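You operate a simulated robot arm through the tools that you are given. There is no shell and no other tool. Be economical: measure what you need, move in short steps, check, and stop when the job is done.

The job below is to be done with a simulated two-armed robot. You get a single attempt, and the scene is never put back.

## Task
Hold the helmet on the yellow bench steady with one hand and open the helmet frame with the other.

It is judged by the outcome, as a careful person would: the job done as asked, and still so three seconds after it is handed in. It fails if anything else is knocked over, pushed out of place, dropped, spilled or broken.

## Robot
Two 7-joint arms with two-finger parallel grippers on one trunk, on a base that drives. Base frame: it is fixed to the floor where the robot stands at the start and does not move with it; the origin is under the middle of the robot, x ahead of it, y to its left, z up; the surface under the hand at the start is at about z = 900. Lengths are in mm, angles in degrees, forces in N, time in s.
The left shoulder is at the start at [60, 189, 1253], the right one opposite. With the tool pointing down near the work surface each hand reaches from about 100 to 640 mm from the robot's upright axis, wherever it stands, measured 20 degrees to its own side. Places, roughly: helmet frame [600, -100, 1000]. Payload 3.43 kg a hand.
The TCP of each hand is the grasp point between the finger pads, 30 mm short of the fingertips. In the tool frame z runs along the fingers and y along their closing line. Largest opening 94 mm; finger width 28, thickness 10; the body of the gripper, 50 by 96 mm, starts 55 mm behind the TCP.
Orientation is that of the tool frame in the base frame, as a unit quaternion [x, y, z, w]. With the fingers straight down and closing along the base's y, the tool's x points along the base's -x, its y along +y and its z along -z.

## Interface
- The arms move only by the tool play_rows. It takes "left_rows", "right_rows" or both (then of equal length, played together; a hand with none holds still); each is a list of rows, each a list of 7 numbers: the shift along the base's x, y, z in m, then the turn, a rotation vector about the base's x, y, z in degrees, then the finger opening in m, from 0 to 0.094. In form: [[tx, ty, tz, wx, wy, wz, hand], ...]. A call has 1 to 12 rows; each row shifts and turns the commanded pose from where the row before left it. Rows are played at 5 a second. More than 50 mm and 8.6 degrees between two rows, or a gripper value outside its range, and nothing of the call is played. A pose out of reach is approached as far as the arm can. The call stops where the force on the tool passes 40 N (or 10 N more than at its start, if that is more) or the arm is blocked; 0.2 s more then pass. The fingers move at their own pace (about 153 mm/s each) and stop on an object; they squeeze with about 33 N. The grip force told is the motor's: it shows also when the fingers shut on nothing. Time passes only in rows, and 0.2 s behind the last, so rows that do not move let the fingers close. The reply holds the time, the measured pose of the TCP, the force on the tool along the base axes, the opening and the grip force, in the units named above and with some noise, with the torque about the TCP (base axes, N m) and any sound that the robot's microphone picked up.
- Cameras (640 x 400 px; columns grow to the right, rows downward): "scene" is now at [10, -18.3, 1796.5]; the picture's right is [-0.24, -0.97, 0.00], its down [-0.79, 0.20, -0.58] and it looks along [0.56, -0.14, -0.82] (base axes); focal length 283 px, centre (320, 200). "left" rides on the left gripper at [76, -14, -103] in its tool frame; the picture's right is [0.18, 0.98, 0.00], its down [-0.75, 0.14, -0.64] and it looks along [-0.63, 0.12, 0.77] (tool axes); focal length 243 px, centre (320, 200). "right" rides on the right gripper at [76, 14, -102] in its tool frame; the picture's right is [-0.18, 0.98, 0.00], its down [-0.75, -0.14, -0.64] and it looks along [-0.63, -0.12, 0.77] (tool axes); focal length 243 px, centre (320, 200). There is no depth. A picture from a camera that has moved, and an enlarged one, comes with that camera's place and axes in the base frame and with its lens.
- capture(camera): a new picture of that camera. No time passes.
- move_column(by): slides the trunk up (or, below 0, down) by that many mm; the arms and the scene camera ride with it, the base frame stays. It gives what a move gives, with no picture.
- drive_base(legs): drives the robot by 1 to 6 legs, each [ahead, left, turn to the left] in mm, mm and degrees, along the robot's own axes; the way and the turn of a leg run together, so that a leg with both is an arc; at most 1500 mm and 180 degrees a leg. The arms and the cameras ride along, it lands a little off, and it stops where it bumps. It gives what a move gives.
- pan_tilt(pan, tilt): turns the head with the scene camera to pan (to the left, within 86 degrees either way) and tilt (down, from -29 to 69), counted from straight ahead of the robot. It gives what a move gives.
- inspect(camera, box): a new picture of the part [left, top, right, bottom] of that camera's present view, enlarged. No time passes.
- hand_in(): hands the job in; it is judged then, once.

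Work in short steps. Places have to be worked out from the pictures, the camera data and where the tool is seen: move nearer, look again, correct. Check each grasp and each placing, and mend what went wrong. You have 120 turns and 108 pictures in all, those below and enlarged ones among them. Open the grippers and draw the arms clear of the work before you hand the job in, unless the task says otherwise; then end with one line.

The tools are called after "Call:" as name(argument=value, ...) on one line, values as JSON. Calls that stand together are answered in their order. play_rows: Moves the arms, as the interface text tells. Its arguments: {"type":"object","properties":{"left_rows":{"type":"array"},"right_rows":{"type":"array"}},"required":[]} The other tools are called the same way: move_column (by) slides the trunk up or down; drive_base (legs) drives the base; pan_tilt (pan, tilt) turns the head that bears the scene camera; capture (camera) takes a picture; inspect (camera, box) takes an enlarged picture of a part of a camera's view; hand_in () hands the job in.

At the start:

```text
time: 0.0
left_ee_pos: [439.3, 96.3, 1237.6]
left_tool_rot: [0.0, 1.0, -0.001, -0.001]
left_force: [0.3, 1.1, 0.6]
left_torque: [-0.04, 0.01, 0.01]
left_grip_width: 94.3
left_grasp_force: 0.0
right_ee_pos: [342.4, -231.3, 1314.2]
right_tool_rot: [0.0, 1.0, 0.0, 0.0]
right_force: [0.1, 0.6, 0.2]
right_torque: [0.0, 0.01, 0.0]
right_grip_width: 94.1
right_grasp_force: 0.1
trunk travel left (down, up): [-925.0, 65.0]
robot x, y, heading: [3.5, 2.1, -0.2]
head pan, tilt: [-14.1, 54.6]
```

scene: 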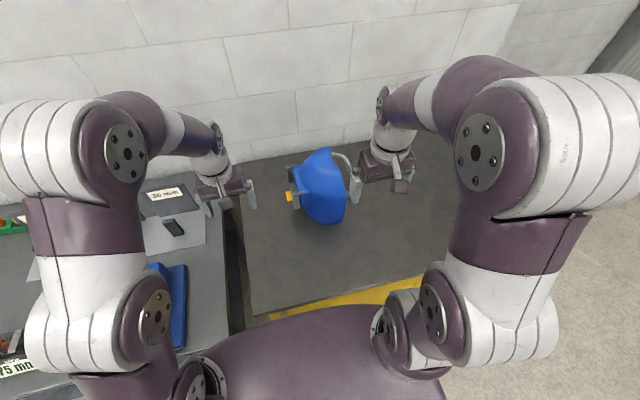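
right: 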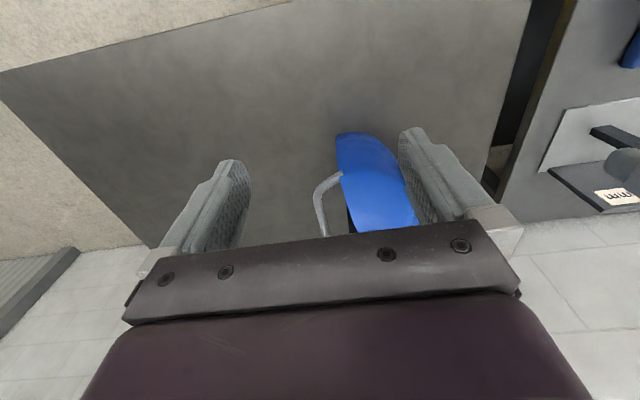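
left: 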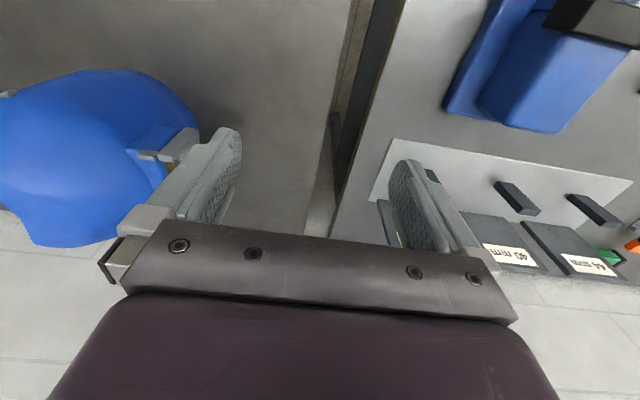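

The helmet (blue) is on the dark top of the yellow bench, with a frame/handle loop towards the right. I take an enlarged look at it.

Call:
inspect(camera="scene", box=[260, 130, 390, 240])

Call:
inspect(camera="right", box=[280, 110, 460, 240])

Call:
inspect(camera="left", box=[0, 40, 260, 260])

```text
3.64 times, centred on (325, 185) of scene
camera zoom: at [10.0, -18.3, 1796.5], right [-0.24, -0.97, 0.0], down [-0.79, 0.2, -0.58], along [0.56, -0.14, -0.82], focal length 1029 px, centre (302, 254)
```

zoom: 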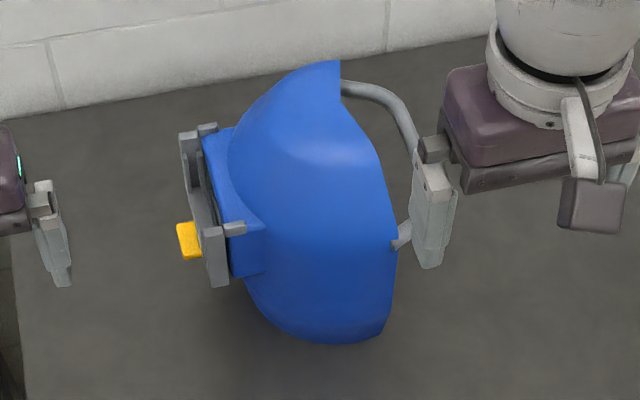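

```text
3.08 times, centred on (370, 175) of right
camera zoom: at [265.1, -217.7, 1418.0], right [0.18, 0.98, 0.0], down [0.75, -0.14, 0.64], along [0.63, -0.12, -0.77], focal length 746 px, centre (166, 277)
```

zoom: 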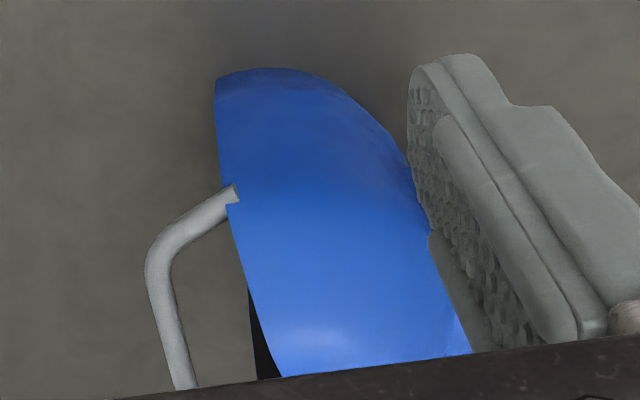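

```text
1.82 times, centred on (130, 150) of left
camera zoom: at [361.7, 83.4, 1339.3], right [-0.18, 0.98, 0.0], down [0.75, 0.14, 0.64], along [0.63, 0.12, -0.77], focal length 441 px, centre (666, 291)
```

zoom: 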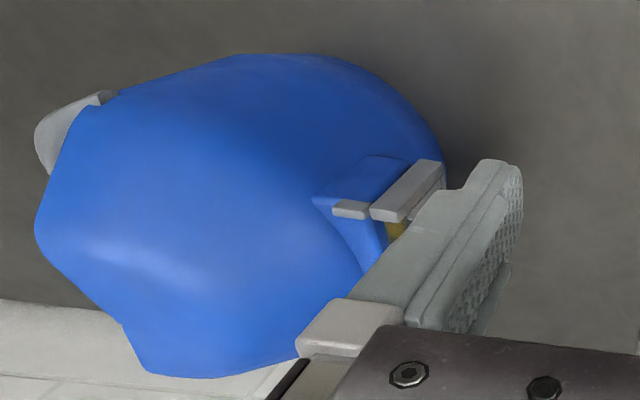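

The welding helmet's shell opens to the right with a tube loop (headband), and its face is to the left with a grey frame and a yellow tab. I swing the left hand out to the left and yaw it to look at the face.

Call:
play_rows(left_rows=[[0.01, 0.014, 0.003, 0, 0, -8, 0.094], [0.01, 0.014, 0.003, 0, 0, -8, 0.094], [0.01, 0.014, 0.003, 0, 0, -8, 0.094], [0.01, 0.014, 0.003, 0, 0, -8, 0.094], [0.01, 0.014, 0.003, 0, 0, -8, 0.094], [0.01, 0.014, 0.003, 0, 0, -8, 0.094], [0.01, 0.014, 0.003, 0, 0, -8, 0.094], [0.01, 0.014, 0.003, 0, 0, -8, 0.094], [0.01, 0.014, 0.003, 0, 0, -8, 0.094], [0.01, 0.014, 0.003, 0, 0, -8, 0.094]])

Call:
capture(camera="left")

Call:
inspect(camera="scene", box=[260, 130, 390, 240])

```text
time: 2.2
left_ee_pos: [520.5, 237.0, 1252.2]
left_tool_rot: [0.644, 0.765, 0.0, 0.0]
left_force: [0.1, 0.6, 0.4]
left_torque: [0.03, -0.03, 0.01]
left_grip_width: 94.2
left_grasp_force: 0.1
left hand out of reach, approached as far as the arm can: row 9, 10
right_ee_pos: [341.0, -230.7, 1315.8]
right_tool_rot: [0.0, 1.0, 0.0, 0.0]
right_force: [0.0, -0.3, 0.1]
right_torque: [0.01, -0.03, 0.03]
right_grip_width: 94.0
right_grasp_force: 0.1
trunk travel left (down, up): [-925.0, 65.0]
robot x, y, heading: [-0.9, 0.9, -0.2]
head pan, tilt: [-14.1, 54.6]
```

```text
101 pictures are left
camera left: at [494.9, 311.0, 1354.7], right [0.94, 0.35, 0.0], down [0.27, -0.72, 0.64], along [0.22, -0.6, -0.77], focal length 243 px, centre (320, 200)
```

left: 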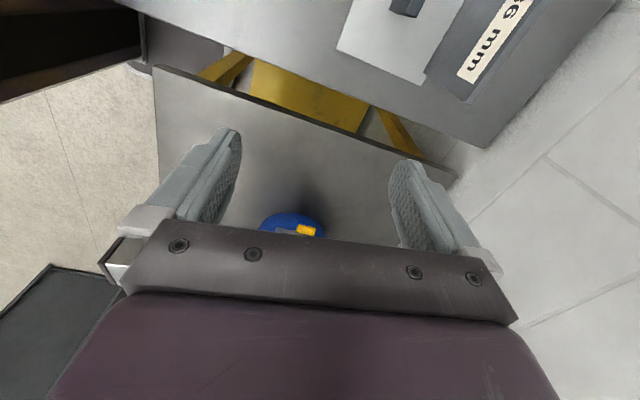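

```text
3.64 times, centred on (325, 185) of scene
camera zoom: at [9.5, -17.5, 1796.5], right [-0.24, -0.97, 0.0], down [-0.79, 0.2, -0.58], along [0.56, -0.14, -0.82], focal length 1029 px, centre (302, 254)
```

zoom: 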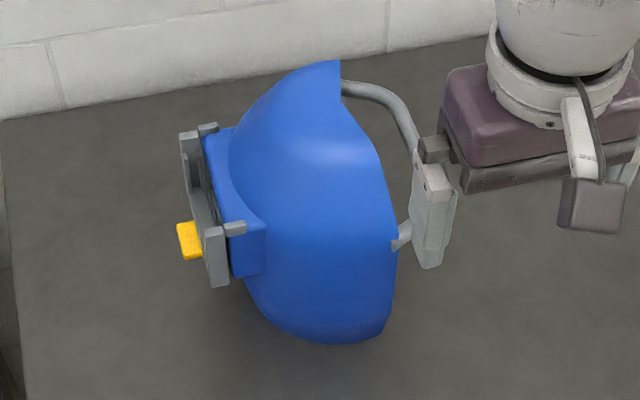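

The yellow tab triangulates to about [595, -54, 1000]. I tilt the left hand toward the face and lower it to see the face front on.

Call:
play_rows(left_rows=[[0, 0, -0.02, -8, 0, 0, 0.094], [0, 0, -0.02, -8, 0, 0, 0.094], [0, 0, -0.02, -8, 0, 0, 0.094], [0, 0, -0.02, -8, 0, 0, 0.094], [0, 0, -0.02, -8, 0, 0, 0.094], [0, 0, -0.02, -8, 0, 0, 0.094]])

Call:
capture(camera="left")

```text
time: 3.6
left_ee_pos: [454.6, 181.7, 1087.2]
left_tool_rot: [0.588, 0.706, -0.299, 0.26]
left_force: [0.1, 0.0, 0.3]
left_torque: [0.01, -0.04, -0.02]
left_grip_width: 93.8
left_grasp_force: 0.1
left hand out of reach, approached as far as the arm can: row 3, 4, 5, 6
right_ee_pos: [342.4, -230.7, 1315.6]
right_tool_rot: [0.0, 1.0, 0.0, 0.0]
right_force: [1.0, 0.0, 0.2]
right_torque: [0.0, 0.04, 0.0]
right_grip_width: 94.1
right_grasp_force: 0.1
trunk travel left (down, up): [-925.0, 65.0]
robot x, y, heading: [-5.1, -1.1, 0.1]
head pan, tilt: [-14.1, 54.6]
```

```text
99 pictures are left
camera left: at [425.7, 307.2, 1105.4], right [0.94, 0.25, -0.24], down [0.26, -0.02, 0.97], along [0.24, -0.97, -0.09], focal length 243 px, centre (320, 200)
```

left: 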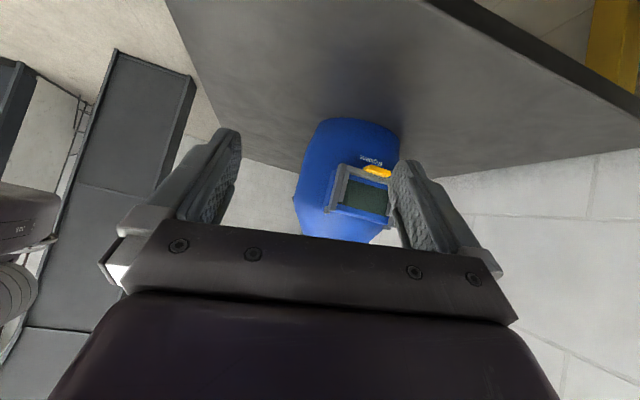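

The view is upside down: the yellow tab is at the bottom edge of the lens frame, so it flips up about its top. I zoom in.

Call:
inspect(camera="left", box=[280, 105, 440, 250])

Call:
capture(camera="scene")

```text
2.76 times, centred on (360, 178) of left
camera zoom: at [425.7, 307.2, 1105.4], right [0.94, 0.25, -0.24], down [0.26, -0.02, 0.97], along [0.24, -0.97, -0.09], focal length 669 px, centre (210, 262)
```

zoom: 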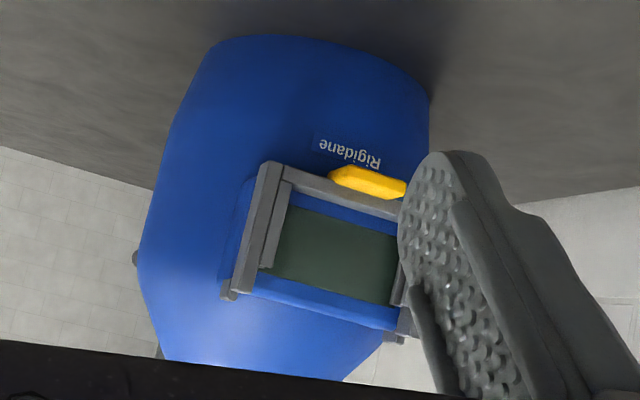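

```text
97 pictures are left
camera scene: at [10.4, -18.2, 1796.6], right [-0.24, -0.97, 0.0], down [-0.79, 0.2, -0.58], along [0.56, -0.14, -0.82], focal length 283 px, centre (320, 200)
```

scene: 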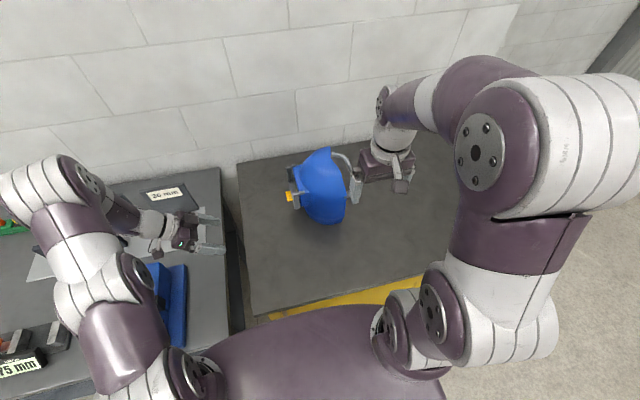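

Hinge axis is along x at about y=-88, z=1084; tab at [597,-55,1000]. Now I turn the right hand to look into the helmet's open side (mirror move).

Call:
play_rows(right_rows=[[0.005, -0.015, -0.005, 0, 0, 8, 0.094], [0.005, -0.015, -0.005, 0, 0, 8, 0.094], [0.005, -0.015, -0.005, 0, 0, 8, 0.094], [0.005, -0.015, -0.005, 0, 0, 8, 0.094], [0.005, -0.015, -0.005, 0, 0, 8, 0.094], [0.005, -0.015, -0.005, 0, 0, 8, 0.094], [0.005, -0.015, -0.015, 0, 0, 8, 0.094], [0.005, -0.015, -0.025, 0, 0, 8, 0.094], [0, 0, -0.02, 8, 0, 0, 0.094], [0, 0, -0.02, 8, 0, 0, 0.094], [0, 0, -0.02, 8, 0, 0, 0.094], [0, 0, -0.02, 8, 0, 0, 0.094]])

Call:
capture(camera="right")

Call:
capture(camera="scene")

```text
time: 6.2
left_ee_pos: [455.8, 179.8, 1088.1]
left_tool_rot: [0.587, 0.706, -0.298, 0.259]
left_force: [0.9, 0.1, 0.0]
left_torque: [0.03, 0.01, 0.01]
left_grip_width: 94.0
left_grasp_force: 0.1
right_ee_pos: [379.5, -348.2, 1162.8]
right_tool_rot: [-0.509, 0.816, 0.231, 0.144]
right_force: [-0.2, 0.1, 0.0]
right_torque: [0.02, 0.0, 0.01]
right_grip_width: 93.9
right_grasp_force: 0.1
right hand out of reach, approached as far as the arm can: row 12
trunk travel left (down, up): [-925.0, 65.0]
robot x, y, heading: [3.2, 0.4, -0.2]
head pan, tilt: [-14.1, 54.6]
```

```text
96 pictures are left
camera right: at [332.2, -456.2, 1217.7], right [-0.8, 0.51, 0.31], down [0.46, 0.19, 0.87], along [0.38, 0.84, -0.38], focal length 243 px, centre (320, 200)
```

right: 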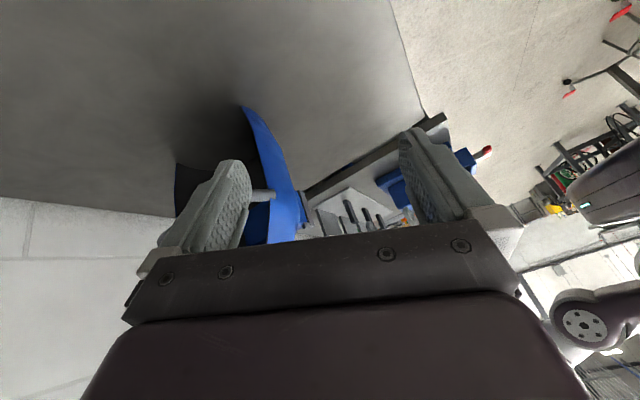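

```text
95 pictures are left
camera scene: at [12.4, -21.3, 1796.5], right [-0.24, -0.97, 0.0], down [-0.79, 0.2, -0.58], along [0.56, -0.14, -0.82], focal length 283 px, centre (320, 200)
```

scene: 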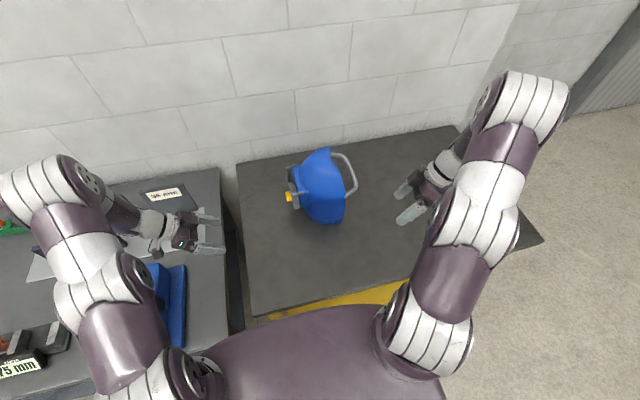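

Call:
inspect(camera="scene", box=[270, 130, 380, 240])

Call:
inspect(camera="right", box=[160, 90, 340, 250])

```text
3.64 times, centred on (325, 185) of scene
camera zoom: at [12.4, -21.3, 1796.5], right [-0.24, -0.97, 0.0], down [-0.79, 0.2, -0.58], along [0.56, -0.14, -0.82], focal length 1029 px, centre (302, 254)
```

zoom: 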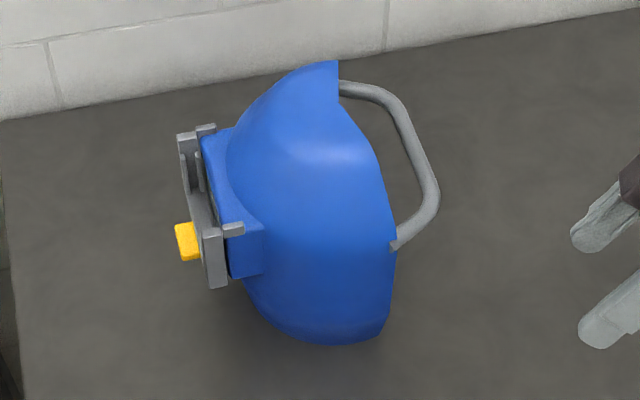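

```text
2.50 times, centred on (250, 170) of right
camera zoom: at [332.2, -456.2, 1217.7], right [-0.8, 0.51, 0.31], down [0.46, 0.19, 0.87], along [0.38, 0.84, -0.38], focal length 606 px, centre (495, 275)
```

zoom: 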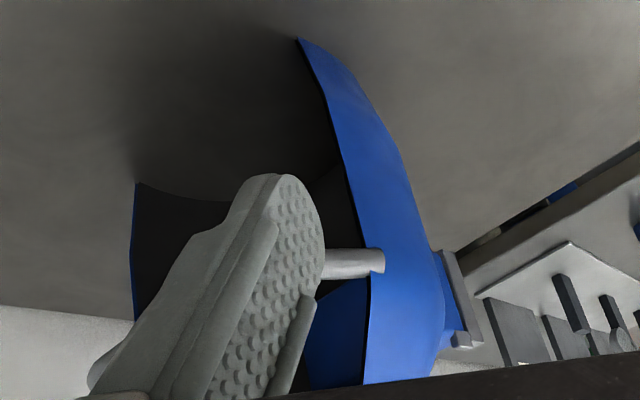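

The headband bar runs along x at about y=-279, z≈1069 and makes a good handhold for the right hand. For the left hand I choose pointing along +x (parallel to the hinge), pads above and below the tab; I rotate it toward that pose well clear of the helmet.

Call:
play_rows(left_rows=[[0.0037, -0.009, 0.003, 3.7, -7.28, 2.4, 0.094], [0.0037, -0.009, 0.003, 3.7, -7.28, 2.4, 0.094], [0.0037, -0.009, 0.003, 3.7, -7.28, 2.4, 0.094], [0.0037, -0.009, 0.003, 3.7, -7.28, 2.4, 0.094], [0.0037, -0.009, 0.003, 3.7, -7.28, 2.4, 0.094], [0.0037, -0.009, 0.003, 3.7, -7.28, 2.4, 0.094], [0.0037, -0.009, 0.003, 3.7, -7.28, 2.4, 0.094], [0.0037, -0.009, 0.003, 3.7, -7.28, 2.4, 0.094], [0.0037, -0.009, 0.003, 3.7, -7.28, 2.4, 0.094], [0.0037, -0.009, 0.003, 3.7, -7.28, 2.4, 0.094], [0.0037, -0.009, 0.003, 3.7, -7.28, 2.4, 0.094], [0.0037, -0.009, 0.003, 3.7, -7.28, 2.4, 0.094]])

Call:
capture(camera="left")

Call:
capture(camera="scene")

```text
time: 8.8
left_ee_pos: [696.8, 110.2, 1294.4]
left_tool_rot: [0.536, 0.567, 0.427, 0.458]
left_force: [0.2, -0.1, -0.8]
left_torque: [-0.01, -0.03, -0.01]
left_grip_width: 93.8
left_grasp_force: 0.0
left hand out of reach, approached as far as the arm can: row 2, 3, 6, 7, 8, 9, 10, 11
right_ee_pos: [380.9, -347.2, 1163.3]
right_tool_rot: [-0.511, 0.816, 0.23, 0.142]
right_force: [0.0, 0.3, -1.3]
right_torque: [0.03, -0.02, 0.02]
right_grip_width: 94.0
right_grasp_force: 0.0
trunk travel left (down, up): [-925.0, 65.0]
robot x, y, heading: [-1.6, 2.5, -0.0]
head pan, tilt: [-14.1, 54.6]
```

```text
92 pictures are left
camera left: at [593.4, 186.2, 1297.5], right [0.21, 0.24, 0.95], down [-0.59, -0.74, 0.32], along [0.78, -0.63, -0.01], focal length 243 px, centre (320, 200)
```

left: 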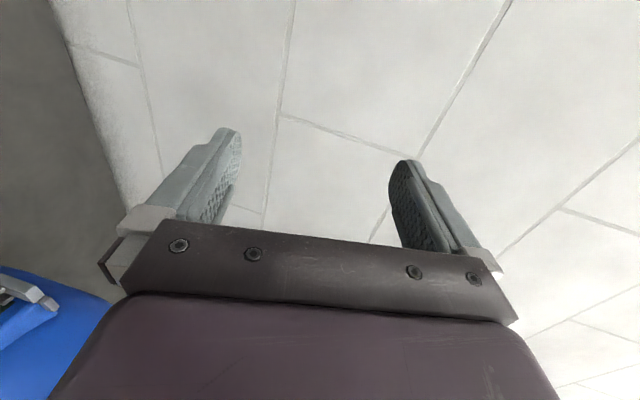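

```text
91 pictures are left
camera scene: at [13.1, -18.8, 1796.5], right [-0.24, -0.97, 0.0], down [-0.79, 0.2, -0.58], along [0.56, -0.14, -0.82], focal length 283 px, centre (320, 200)
```

scene: 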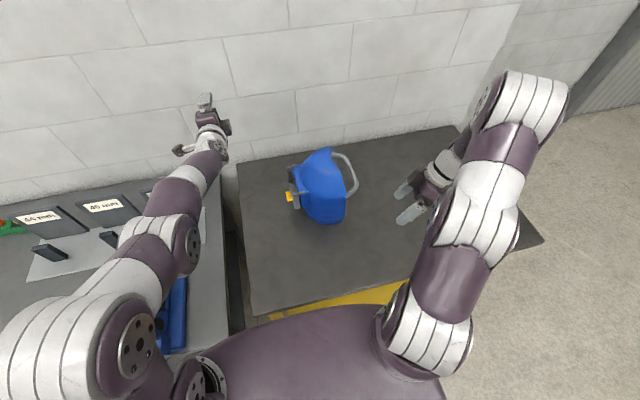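

The hand now points forward along +x. I lower it to a staging spot left of the tab and see how well it reaches.

Call:
play_rows(left_rows=[[-0.012, -0.006, -0.035, 0, 0, 0, 0.06], [-0.012, -0.006, -0.035, 0, 0, 0, 0.06], [-0.012, -0.006, -0.035, 0, 0, 0, 0.06], [-0.012, -0.006, -0.035, 0, 0, 0, 0.06], [-0.012, -0.006, -0.035, 0, 0, 0, 0.06], [-0.012, -0.006, -0.035, 0, 0, 0, 0.06]])

Call:
capture(camera="left")

Call:
capture(camera="scene")

```text
time: 10.2
left_ee_pos: [622.7, 73.6, 1086.1]
left_tool_rot: [0.537, 0.566, 0.426, 0.458]
left_force: [0.4, 0.1, -0.6]
left_torque: [-0.03, -0.02, 0.0]
left_grip_width: 59.9
left_grasp_force: 0.0
right_ee_pos: [377.8, -346.8, 1165.2]
right_tool_rot: [-0.511, 0.816, 0.229, 0.142]
right_force: [-0.1, 0.7, -0.2]
right_torque: [0.01, 0.0, 0.04]
right_grip_width: 93.9
right_grasp_force: 0.0
trunk travel left (down, up): [-925.0, 65.0]
robot x, y, heading: [-1.2, -3.8, 0.2]
head pan, tilt: [-14.1, 54.6]
```

```text
90 pictures are left
camera left: at [519.7, 150.9, 1090.2], right [0.21, 0.24, 0.95], down [-0.59, -0.74, 0.32], along [0.78, -0.63, -0.01], focal length 243 px, centre (320, 200)
```

left: 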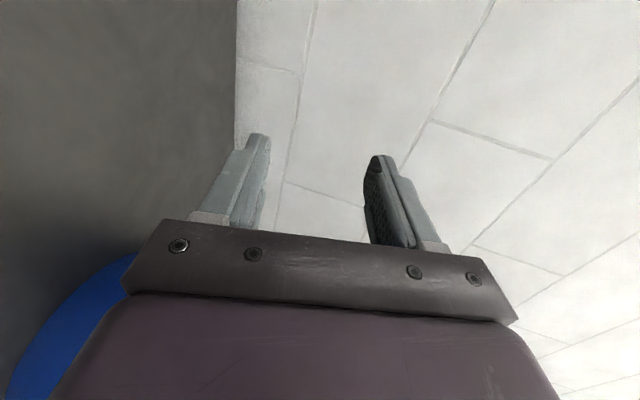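

```text
89 pictures are left
camera scene: at [11.1, -18.9, 1796.5], right [-0.24, -0.97, 0.0], down [-0.79, 0.2, -0.58], along [0.56, -0.14, -0.82], focal length 283 px, centre (320, 200)
```

scene: 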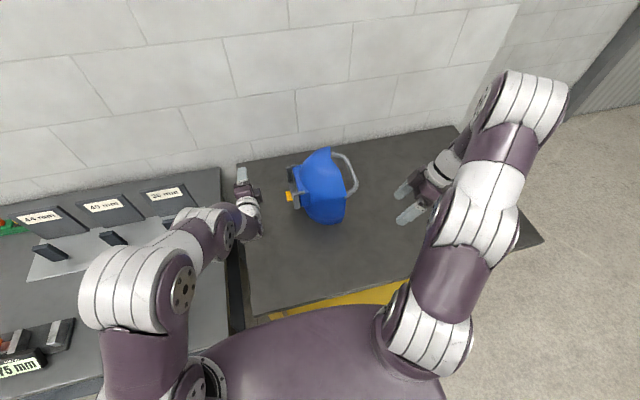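

Reach is fine here. I test the wrist roll about x (needed for following the frame as it opens), then will return.

Call:
play_rows(left_rows=[[0, 0, 0, 8, 0, 0, 0.06], [0, 0, 0, 8, 0, 0, 0.06], [0, 0, 0, 8, 0, 0, 0.06], [0, 0, 0, 8, 0, 0, 0.06], [0, 0, 0, 8, 0, 0, 0.06], [0, 0, 0, 8, 0, 0, 0.06], [0, 0, 0, 8, 0, 0, 0.06], [0, 0, 0, 8, 0, 0, 0.06], [0, 0, 0, 8, 0, 0, 0.06], [0, 0, 0, 8, 0, 0, 0.06], [0, 0, 0, 8, 0, 0, 0.06], [0, 0, 0, 8, 0, 0, 0.06]])

Call:
capture(camera="left")

```text
time: 12.8
left_ee_pos: [563.5, 100.4, 1084.2]
left_tool_rot: [0.701, 0.106, 0.704, -0.046]
left_force: [-1.1, 1.3, 0.0]
left_torque: [-0.02, 0.01, -0.03]
left_grip_width: 60.1
left_grasp_force: 0.1
left hand out of reach, approached as far as the arm can: row 10, 11, 12
right_ee_pos: [375.9, -345.9, 1165.4]
right_tool_rot: [-0.511, 0.816, 0.229, 0.143]
right_force: [0.0, -0.5, 0.2]
right_torque: [-0.01, -0.02, -0.02]
right_grip_width: 94.0
right_grasp_force: 0.0
trunk travel left (down, up): [-925.0, 65.0]
robot x, y, heading: [-1.2, -2.9, -0.0]
head pan, tilt: [-14.1, 54.6]
```

```text
88 pictures are left
camera left: at [459.0, 99.7, 1159.2], right [0.21, -0.94, 0.27], down [-0.59, -0.34, -0.74], along [0.78, 0.0, -0.62], focal length 243 px, centre (320, 200)
```

left: 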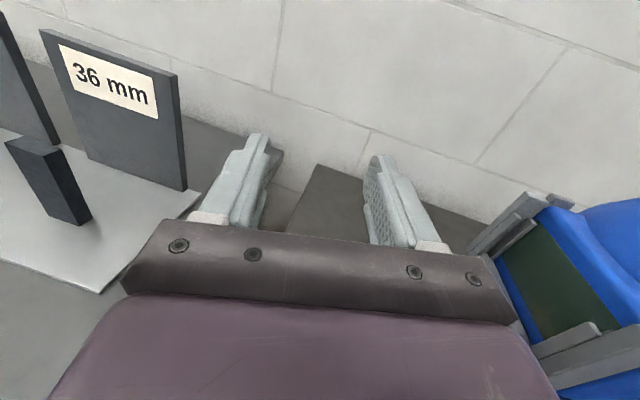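

Roll works up to about 90°. From this upright camera pose I yaw toward the helmet for a good look at the frame and tab.

Call:
play_rows(left_rows=[[-0.01, 0.01, 0, 0, 0, -8, 0.06], [-0.01, 0.01, 0, 0, 0, -8, 0.06], [-0.01, 0.01, 0, 0, 0, -8, 0.06], [-0.01, 0.01, 0, 0, 0, -8, 0.06]])

Call:
capture(camera="left")

```text
time: 13.8
left_ee_pos: [514.4, 89.8, 1082.9]
left_tool_rot: [0.709, -0.024, 0.698, 0.097]
left_force: [-0.1, -0.1, 0.7]
left_torque: [0.0, 0.0, -0.02]
left_grip_width: 60.1
left_grasp_force: 0.0
left hand out of reach, approached as far as the arm can: row 2, 3, 4
right_ee_pos: [378.3, -345.8, 1165.0]
right_tool_rot: [-0.51, 0.816, 0.23, 0.143]
right_force: [0.7, 0.0, 0.2]
right_torque: [-0.03, 0.0, 0.02]
right_grip_width: 94.0
right_grasp_force: 0.0
trunk travel left (down, up): [-925.0, 65.0]
robot x, y, heading: [0.9, 2.1, -0.0]
head pan, tilt: [-14.1, 54.6]
```

```text
87 pictures are left
camera left: at [417.6, 130.1, 1157.7], right [-0.16, -0.94, 0.29], down [-0.67, -0.11, -0.73], along [0.72, -0.31, -0.62], focal length 243 px, centre (320, 200)
```

left: 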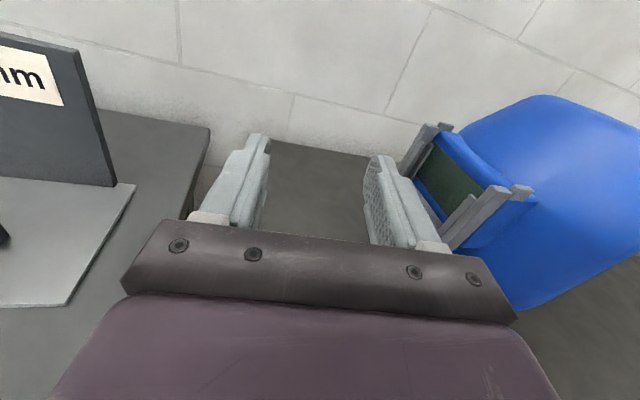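

Call:
play_rows(left_rows=[[-0.01, 0, -0.035, 0, 0, 0, 0.06], [-0.01, 0, -0.035, 0, 0, 0, 0.06]])

Call:
capture(camera="left")

```text
time: 14.4
left_ee_pos: [494.7, 92.4, 1013.0]
left_tool_rot: [0.709, -0.023, 0.699, 0.096]
left_force: [-0.5, 0.6, 0.2]
left_torque: [0.03, 0.01, 0.0]
left_grip_width: 59.9
left_grasp_force: 0.1
right_ee_pos: [378.2, -347.6, 1163.9]
right_tool_rot: [-0.511, 0.816, 0.229, 0.142]
right_force: [-0.5, 0.5, -0.7]
right_torque: [-0.02, -0.02, -0.04]
right_grip_width: 94.1
right_grasp_force: 0.1
trunk travel left (down, up): [-925.0, 65.0]
robot x, y, heading: [-1.8, -1.5, 0.0]
head pan, tilt: [-14.1, 54.6]
```

```text
86 pictures are left
camera left: at [397.6, 131.4, 1088.2], right [-0.16, -0.94, 0.29], down [-0.67, -0.11, -0.73], along [0.72, -0.31, -0.62], focal length 243 px, centre (320, 200)
```

left: 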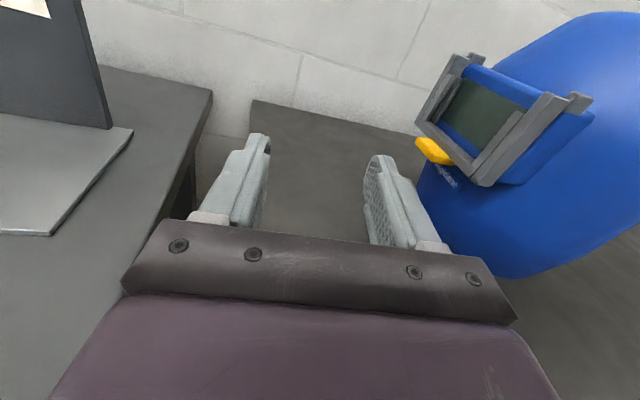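

Call:
inspect(camera="left", box=[380, 20, 620, 220])

```text
2.00 times, centred on (500, 120) of left
camera zoom: at [397.6, 131.4, 1088.2], right [-0.16, -0.94, 0.29], down [-0.67, -0.11, -0.73], along [0.72, -0.31, -0.62], focal length 485 px, centre (-40, 360)
```

zoom: 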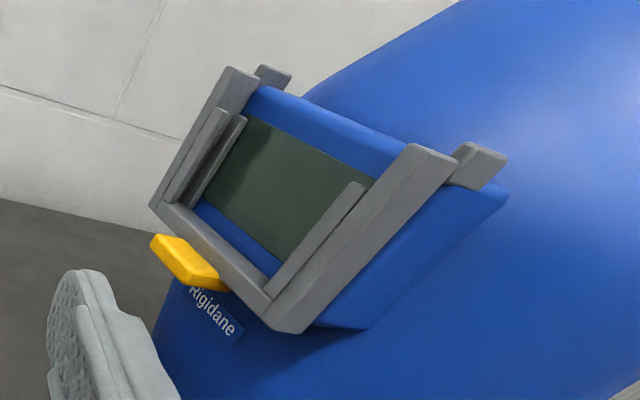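

The frame is now clear: hinged by lugs at the top, tab at x≈571–614, y≈-62…-40, z≈997. First I bring the right hand above the headband bar, pointing down and forward with the jaws closing across y.

Call:
play_rows(right_rows=[[0.0219, 0.0076, 0.005, -1.21, -1.0, -7.49, 0.094], [0.0219, 0.0076, 0.005, -1.21, -1.0, -7.49, 0.094], [0.0219, 0.0076, 0.005, -1.21, -1.0, -7.49, 0.094], [0.0219, 0.0076, 0.005, -1.21, -1.0, -7.49, 0.094], [0.0219, 0.0076, 0.005, -1.21, -1.0, -7.49, 0.094], [0.0219, 0.0076, 0.005, -1.21, -1.0, -7.49, 0.094], [0.0219, 0.0076, 0.005, -1.21, -1.0, -7.49, 0.094], [0.0219, 0.0076, 0.005, -1.21, -1.0, -7.49, 0.094], [0.0219, 0.0076, 0.005, -1.21, -1.0, -7.49, 0.094]])

Call:
capture(camera="right")

Call:
capture(camera="scene")

```text
time: 16.4
left_ee_pos: [495.3, 90.8, 1013.8]
left_tool_rot: [0.709, -0.024, 0.698, 0.098]
left_force: [0.0, 0.9, 0.3]
left_torque: [-0.03, -0.02, 0.02]
left_grip_width: 59.7
left_grasp_force: 0.0
right_ee_pos: [576.0, -276.5, 1208.1]
right_tool_rot: [0.001, 0.964, 0.001, 0.266]
right_force: [0.6, -0.5, -0.4]
right_torque: [0.02, 0.0, 0.02]
right_grip_width: 94.1
right_grasp_force: 0.1
trunk travel left (down, up): [-925.0, 65.0]
robot x, y, heading: [-0.3, -0.5, -0.0]
head pan, tilt: [-14.1, 54.6]
```

```text
84 pictures are left
camera right: at [456.2, -263.8, 1256.7], right [0.16, 0.98, 0.09], down [0.32, -0.14, 0.94], along [0.93, -0.12, -0.34], focal length 243 px, centre (320, 200)
```

right: 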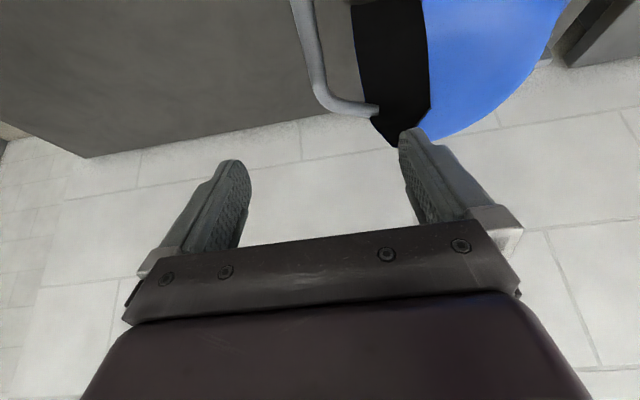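

```text
83 pictures are left
camera scene: at [11.3, -17.3, 1796.5], right [-0.24, -0.97, 0.0], down [-0.79, 0.2, -0.58], along [0.56, -0.14, -0.82], focal length 283 px, centre (320, 200)
```

scene: 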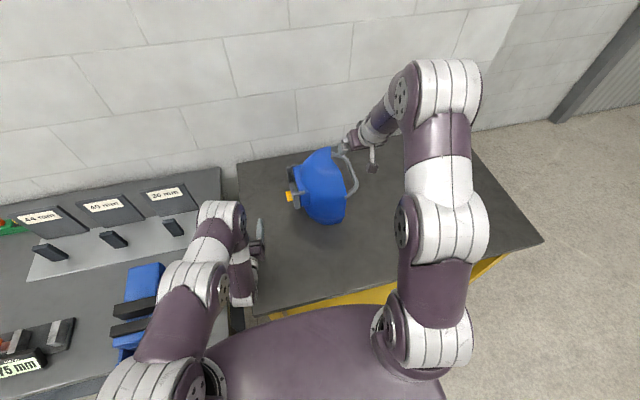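

Triangulation again puts the bar at y≈-279, z≈1072. I lower the right hand onto it with a 60 mm opening.

Call:
play_rows(right_rows=[[0, -0.001, -0.034, 0, 0, 0, 0.06], [0, -0.001, -0.034, 0, 0, 0, 0.06], [0, 0, -0.034, 0, 0, 0, 0.06]])

Call:
capture(camera="right")

```text
time: 17.2
left_ee_pos: [494.4, 91.3, 1013.7]
left_tool_rot: [0.709, -0.023, 0.698, 0.098]
left_force: [-0.7, 0.0, 0.0]
left_torque: [0.01, 0.01, -0.01]
left_grip_width: 60.2
left_grasp_force: 0.1
right_ee_pos: [574.5, -280.8, 1102.1]
right_tool_rot: [0.0, 0.964, 0.002, 0.265]
right_force: [0.4, -0.2, -0.9]
right_torque: [-0.01, -0.02, 0.02]
right_grip_width: 59.9
right_grasp_force: 0.1
trunk travel left (down, up): [-925.0, 65.0]
robot x, y, heading: [-1.7, -0.9, 0.1]
head pan, tilt: [-14.1, 54.6]
```

```text
82 pictures are left
camera right: at [456.1, -267.9, 1151.0], right [0.16, 0.98, 0.1], down [0.32, -0.14, 0.94], along [0.93, -0.12, -0.34], focal length 243 px, centre (320, 200)
```

right: 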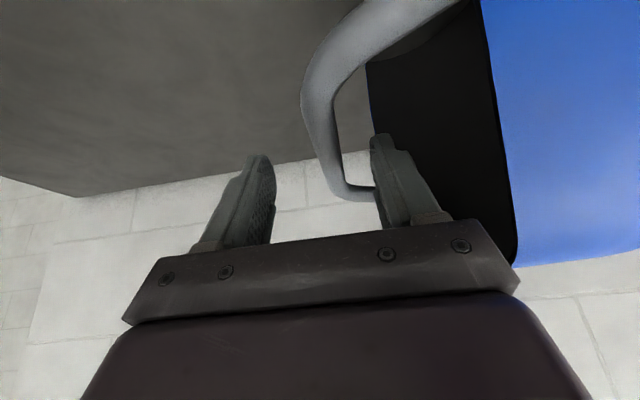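

The bar lies between the fingers, slightly toward the inner finger. I lower the rest of the way and close.

Call:
play_rows(right_rows=[[0, 0.002, -0.015, 0, 0, 0, 0.06], [0, 0.001, -0.015, 0, 0, 0, 0.06]])

Call:
capture(camera="right")

```text
time: 17.8
left_ee_pos: [494.9, 90.5, 1014.0]
left_tool_rot: [0.709, -0.024, 0.698, 0.097]
left_force: [-0.2, -0.3, -0.3]
left_torque: [-0.01, -0.02, 0.03]
left_grip_width: 59.8
left_grasp_force: 0.0
right_ee_pos: [574.9, -276.2, 1073.0]
right_tool_rot: [0.001, 0.964, 0.001, 0.265]
right_force: [-0.4, -0.1, 0.2]
right_torque: [-0.01, 0.02, -0.01]
right_grip_width: 59.8
right_grasp_force: 0.1
trunk travel left (down, up): [-925.0, 65.0]
robot x, y, heading: [-0.5, 0.7, -0.0]
head pan, tilt: [-14.1, 54.6]
```

```text
81 pictures are left
camera right: at [456.1, -263.1, 1122.9], right [0.16, 0.98, 0.1], down [0.32, -0.14, 0.94], along [0.93, -0.12, -0.34], focal length 243 px, centre (320, 200)
```

right: 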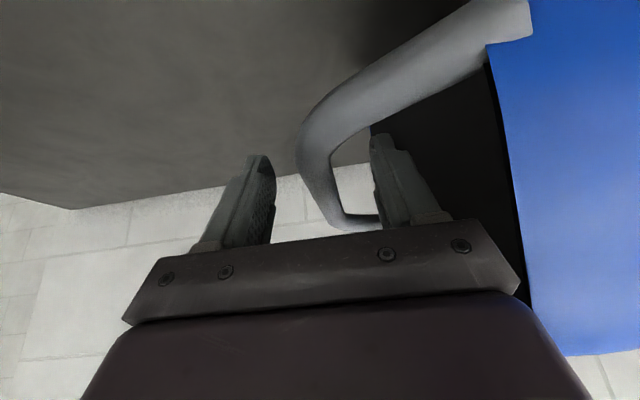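

The bar centre appears near z≈1062; I go down 10 mm more and close.

Call:
play_rows(right_rows=[[0, 0, -0.01, 0, 0, 0, 0.06], [0, 0, 0, 0, 0, 0, 0.03], [0, 0, 0, 0, 0, 0, 0.0], [0, 0, 0, 0, 0, 0, 0.0]])

Call:
capture(camera="right")

Call:
inspect(camera="scene", box=[270, 130, 380, 240])

```text
time: 18.8
left_ee_pos: [494.0, 91.6, 1012.7]
left_tool_rot: [0.709, -0.023, 0.698, 0.097]
left_force: [-0.3, -0.2, 0.5]
left_torque: [0.01, 0.0, 0.01]
left_grip_width: 60.0
left_grasp_force: 0.0
right_ee_pos: [574.9, -274.8, 1063.2]
right_tool_rot: [0.001, 0.965, 0.001, 0.263]
right_force: [1.1, 0.9, 0.4]
right_torque: [0.02, -0.31, 0.0]
right_grip_width: 20.2
right_grasp_force: 32.9
trunk travel left (down, up): [-925.0, 65.0]
robot x, y, heading: [1.1, -0.7, -0.1]
head pan, tilt: [-14.1, 54.6]
```

```text
80 pictures are left
camera right: at [455.8, -262.1, 1112.8], right [0.16, 0.98, 0.1], down [0.32, -0.14, 0.94], along [0.93, -0.12, -0.34], focal length 243 px, centre (320, 200)
```

right: 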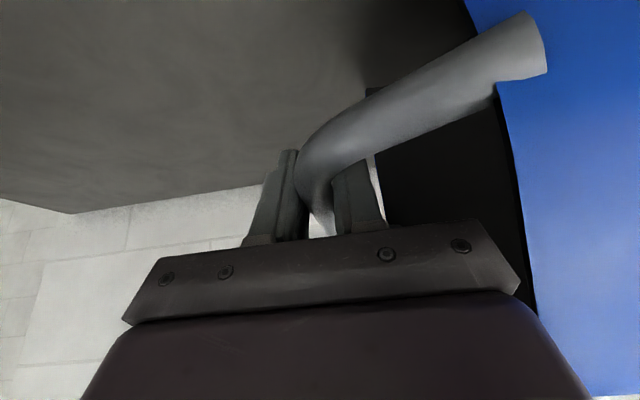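

```text
3.64 times, centred on (325, 185) of scene
camera zoom: at [10.4, -18.2, 1796.5], right [-0.24, -0.97, 0.0], down [-0.79, 0.2, -0.58], along [0.56, -0.14, -0.82], focal length 1029 px, centre (302, 254)
```

zoom: 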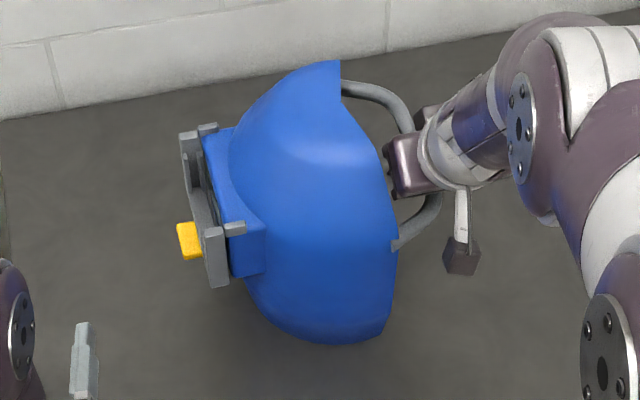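

The right hand holds the bar firmly (20 mm, 33 N) and the helmet hasn't moved. Now the left hand rolls so its jaws close vertically and goes to a staging spot 60 mm left of the tab.

Call:
play_rows(left_rows=[[0.008, -0.006, -0.0014, -7.62, 0.62, 0.76, 0.05], [0.008, -0.006, -0.0014, -7.62, 0.62, 0.76, 0.05], [0.008, -0.006, -0.0014, -7.62, 0.62, 0.76, 0.05], [0.008, -0.006, -0.0014, -7.62, 0.62, 0.76, 0.05], [0.008, -0.006, -0.0014, -7.62, 0.62, 0.76, 0.05], [0.008, -0.006, -0.0014, -7.62, 0.62, 0.76, 0.05], [0.008, -0.006, -0.0014, -7.62, 0.62, 0.76, 0.05], [0.008, -0.006, -0.0014, -7.62, 0.62, 0.76, 0.05], [0.008, -0.006, -0.0014, -7.62, 0.62, 0.76, 0.05], [0.008, -0.006, -0.0014, -7.62, 0.62, 0.76, 0.05], [0.008, -0.006, -0.0014, -7.62, 0.62, 0.76, 0.05]])

Call:
capture(camera="left")

Call:
inspect(camera="scene", box=[220, 130, 380, 240])

```text
time: 21.2
left_ee_pos: [583.3, 23.3, 997.9]
left_tool_rot: [0.499, 0.5, 0.5, 0.5]
left_force: [1.5, 0.7, -0.3]
left_torque: [-0.03, 0.0, -0.02]
left_grip_width: 50.1
left_grasp_force: 0.0
right_ee_pos: [574.4, -275.0, 1064.2]
right_tool_rot: [0.001, 0.965, 0.002, 0.263]
right_force: [-1.2, 0.5, 0.3]
right_torque: [-0.02, 0.13, 0.04]
right_grip_width: 20.0
right_grasp_force: 33.3
trunk travel left (down, up): [-925.0, 65.0]
robot x, y, heading: [-3.4, 2.5, -0.1]
head pan, tilt: [-14.1, 54.6]
```

```text
78 pictures are left
camera left: at [481.2, 100.1, 983.2], right [0.0, 0.19, 0.98], down [-0.64, -0.76, 0.14], along [0.77, -0.63, 0.12], focal length 243 px, centre (320, 200)
```

left: 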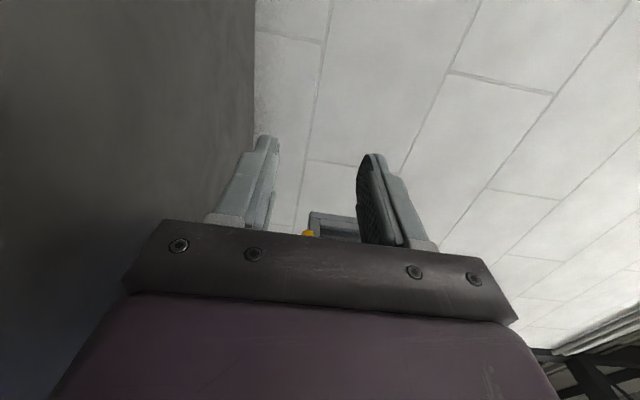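

```text
3.64 times, centred on (300, 185) of scene
camera zoom: at [10.4, -18.5, 1796.5], right [-0.24, -0.97, 0.0], down [-0.79, 0.2, -0.58], along [0.56, -0.14, -0.82], focal length 1029 px, centre (393, 254)
```

zoom: 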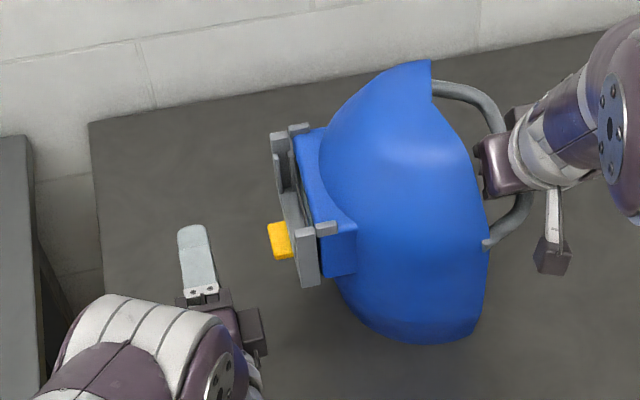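

The tab is centred between the open jaws. I slide toward it along -y to y=-46 (x≈577), keeping the jaws open.

Call:
play_rows(left_rows=[[-0.003, -0.017, 0.0005, 0, 0, 0, 0.05], [-0.003, -0.017, 0.0005, 0, 0, 0, 0.05], [0, -0.015, 0, 0, 0, 0, 0.05]])

Call:
capture(camera="left")

Call:
inspect(camera="scene", box=[240, 140, 360, 230])

```text
time: 22.0
left_ee_pos: [577.8, -24.8, 995.7]
left_tool_rot: [0.499, 0.501, 0.5, 0.5]
left_force: [-0.7, 0.1, 0.3]
left_torque: [0.02, -0.01, -0.02]
left_grip_width: 50.1
left_grasp_force: 0.0
right_ee_pos: [574.3, -275.1, 1063.1]
right_tool_rot: [0.001, 0.964, 0.001, 0.265]
right_force: [-1.0, 1.1, 0.7]
right_torque: [0.0, 0.02, 0.05]
right_grip_width: 19.9
right_grasp_force: 32.6
trunk travel left (down, up): [-925.0, 65.0]
robot x, y, heading: [-1.5, -0.2, 0.1]
head pan, tilt: [-14.1, 54.6]
```

```text
76 pictures are left
camera left: at [475.4, 51.9, 982.0], right [0.0, 0.18, 0.98], down [-0.64, -0.76, 0.14], along [0.77, -0.63, 0.12], focal length 243 px, centre (320, 200)
```

left: 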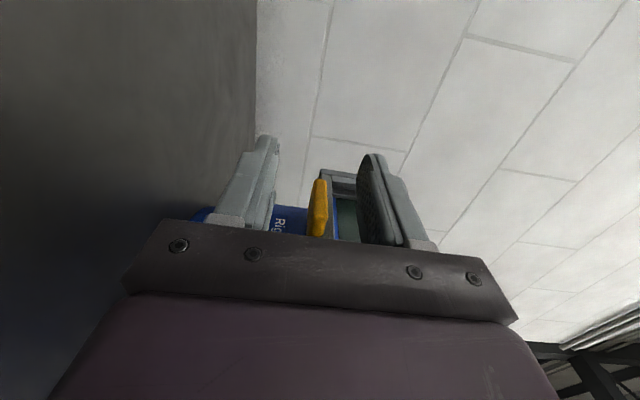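

```text
4.44 times, centred on (300, 185) of scene
camera zoom: at [10.3, -18.6, 1796.5], right [-0.24, -0.97, 0.0], down [-0.79, 0.2, -0.58], along [0.56, -0.14, -0.82], focal length 1258 px, centre (409, 267)
```

zoom: 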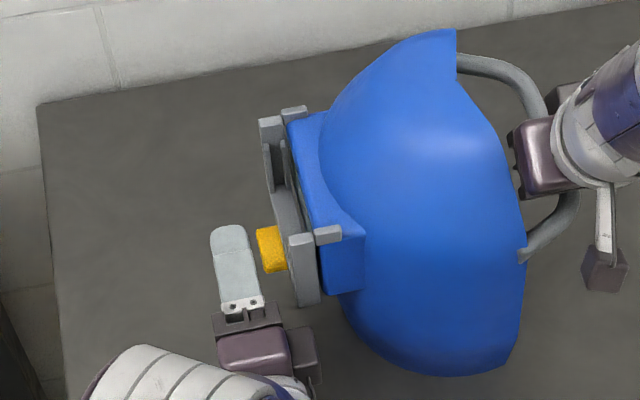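

Call:
play_rows(left_rows=[[0, -0.01, 0.001, 0, 0, 0, 0.05], [0, -0.009, 0.001, 0, 0, 0, 0.05]])

Call:
capture(camera="left")

Call:
inspect(camera="scene", box=[240, 140, 360, 230])

```text
time: 22.6
left_ee_pos: [577.8, -42.9, 998.6]
left_tool_rot: [0.499, 0.501, 0.5, 0.5]
left_force: [-1.0, -0.2, 0.3]
left_torque: [0.02, 0.01, 0.02]
left_grip_width: 50.0
left_grasp_force: 0.1
right_ee_pos: [574.7, -276.4, 1063.4]
right_tool_rot: [0.001, 0.964, 0.001, 0.264]
right_force: [0.3, 0.2, 0.3]
right_torque: [-0.01, 0.12, 0.05]
right_grip_width: 20.1
right_grasp_force: 32.4
trunk travel left (down, up): [-925.0, 65.0]
robot x, y, heading: [1.2, -2.4, 0.1]
head pan, tilt: [-14.1, 54.6]
```

```text
74 pictures are left
camera left: at [474.9, 32.6, 984.5], right [0.0, 0.18, 0.98], down [-0.64, -0.76, 0.14], along [0.77, -0.63, 0.12], focal length 243 px, centre (320, 200)
```

left: 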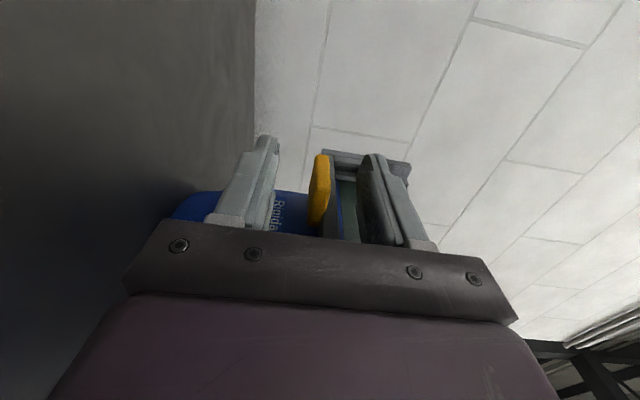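

```text
4.44 times, centred on (300, 185) of scene
camera zoom: at [10.3, -18.6, 1796.5], right [-0.24, -0.97, 0.0], down [-0.79, 0.2, -0.58], along [0.56, -0.14, -0.82], focal length 1258 px, centre (409, 267)
```

zoom: 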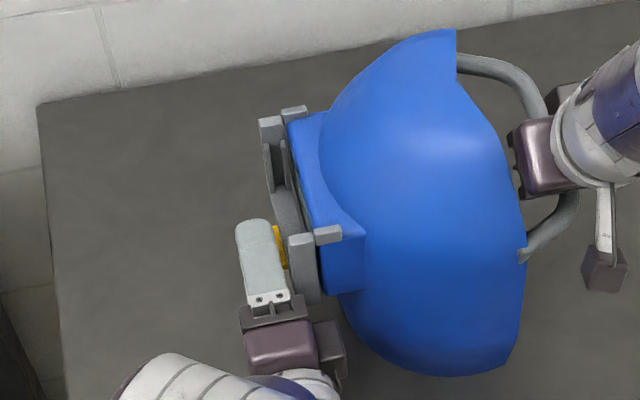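

The tab lies centred between the jaws; I close on it.

Call:
play_rows(left_rows=[[0, 0, 0, 0, 0, 0, 0.03], [0, 0, 0, 0, 0, 0, 0.0], [0, 0, 0, 0, 0, 0, 0.0]])

Call:
capture(camera="left")

Call:
inspect(camera="scene", box=[240, 140, 360, 230])

```text
time: 23.4
left_ee_pos: [576.7, -44.6, 1000.1]
left_tool_rot: [0.498, 0.5, 0.502, 0.5]
left_force: [5.4, -2.6, 10.1]
left_torque: [-0.08, 0.01, 0.66]
left_grip_width: 13.8
left_grasp_force: 33.1
right_ee_pos: [573.7, -274.6, 1064.8]
right_tool_rot: [-0.001, 0.964, 0.002, 0.265]
right_force: [-2.2, 2.9, 0.4]
right_torque: [-0.03, -0.43, -0.01]
right_grip_width: 20.0
right_grasp_force: 32.9
trunk travel left (down, up): [-925.0, 65.0]
robot x, y, heading: [-4.4, 5.1, 0.1]
head pan, tilt: [-14.1, 54.6]
```

```text
72 pictures are left
camera left: at [475.2, 32.4, 985.9], right [0.0, 0.19, 0.98], down [-0.64, -0.76, 0.14], along [0.77, -0.63, 0.12], focal length 243 px, centre (320, 200)
```

left: 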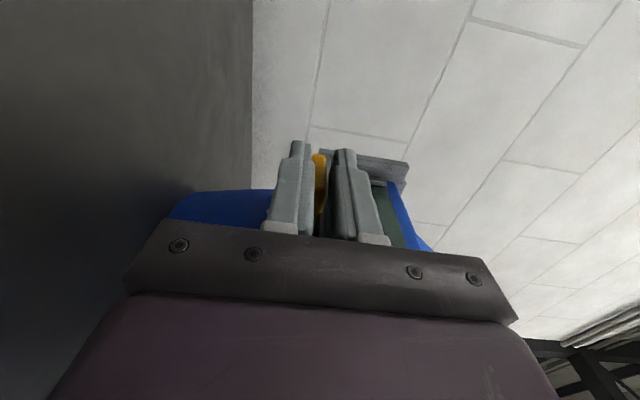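

```text
4.44 times, centred on (300, 185) of scene
camera zoom: at [9.2, -18.1, 1796.6], right [-0.24, -0.97, 0.0], down [-0.79, 0.2, -0.58], along [0.56, -0.14, -0.82], focal length 1258 px, centre (409, 267)
```

zoom: 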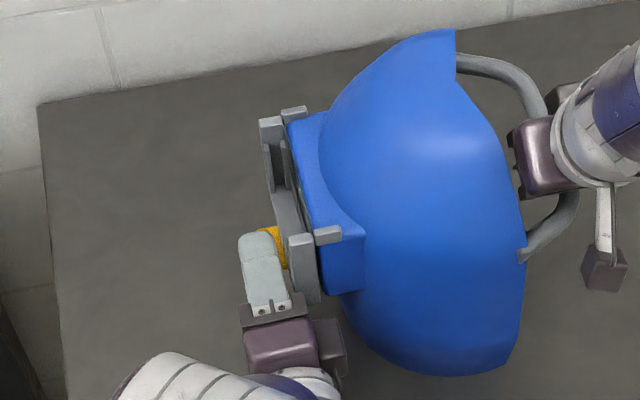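

Grip on the tab is firm (13.8 mm, 33 N). I start swinging it along the hinge arc in 6° rows, rolling the hand with it.

Call:
play_rows(left_rows=[[0, 0.0085, 0.005, 6, 0, 0, 0.0], [0, 0.008, 0.0059, 6, 0, 0, 0.0], [0, 0.0073, 0.0066, 6, 0, 0, 0.0]])

Call:
inspect(camera="scene", box=[240, 140, 360, 230])

```text
time: 24.2
left_ee_pos: [576.6, -21.6, 1017.9]
left_tool_rot: [0.571, 0.413, 0.574, 0.416]
left_force: [4.6, -15.0, 15.1]
left_torque: [-0.19, -0.04, 0.03]
left_grip_width: 13.7
left_grasp_force: 32.9
right_ee_pos: [573.9, -274.2, 1064.6]
right_tool_rot: [0.001, 0.964, 0.001, 0.265]
right_force: [1.2, 13.9, 2.8]
right_torque: [-0.18, -0.47, 0.08]
right_grip_width: 20.0
right_grasp_force: 33.2
trunk travel left (down, up): [-925.0, 65.0]
robot x, y, heading: [-5.1, 0.6, -0.2]
head pan, tilt: [-14.1, 54.6]
```

```text
4.44 times, centred on (300, 185) of scene
camera zoom: at [8.5, -17.8, 1796.6], right [-0.24, -0.97, 0.0], down [-0.79, 0.2, -0.58], along [0.56, -0.14, -0.81], focal length 1258 px, centre (409, 267)
```

zoom: 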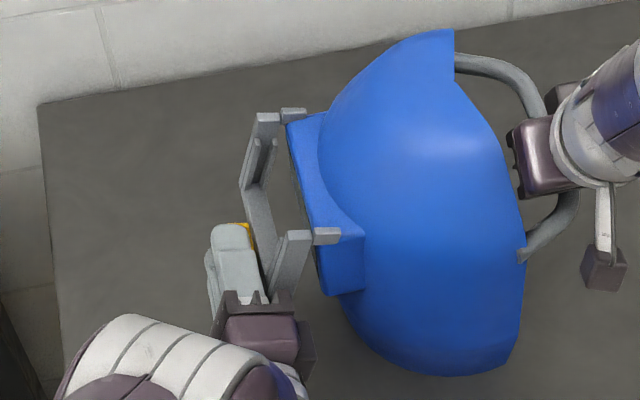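

The frame is swinging open cleanly; forces show a radial inward pull, so I shrink the arc a little and continue.

Call:
play_rows(left_rows=[[0, 0.0054, 0.0077, 6, 0, 0, 0.0], [0, 0.0047, 0.0082, 6, 0, 0, 0.0], [0, 0.004, 0.0086, 6, 0, 0, 0.0]])

```text
time: 25.0
left_ee_pos: [575.7, -6.8, 1039.8]
left_tool_rot: [0.63, 0.322, 0.631, 0.32]
left_force: [5.5, -15.8, 9.5]
left_torque: [-0.23, -0.21, 0.31]
left_grip_width: 14.0
left_grasp_force: 33.0
right_ee_pos: [573.2, -276.2, 1064.0]
right_tool_rot: [0.001, 0.964, 0.001, 0.264]
right_force: [-0.6, 13.8, 4.4]
right_torque: [-0.13, 0.03, 0.48]
right_grip_width: 20.2
right_grasp_force: 33.2
trunk travel left (down, up): [-925.0, 65.0]
robot x, y, heading: [-1.7, -0.9, -0.1]
head pan, tilt: [-14.1, 54.6]
```

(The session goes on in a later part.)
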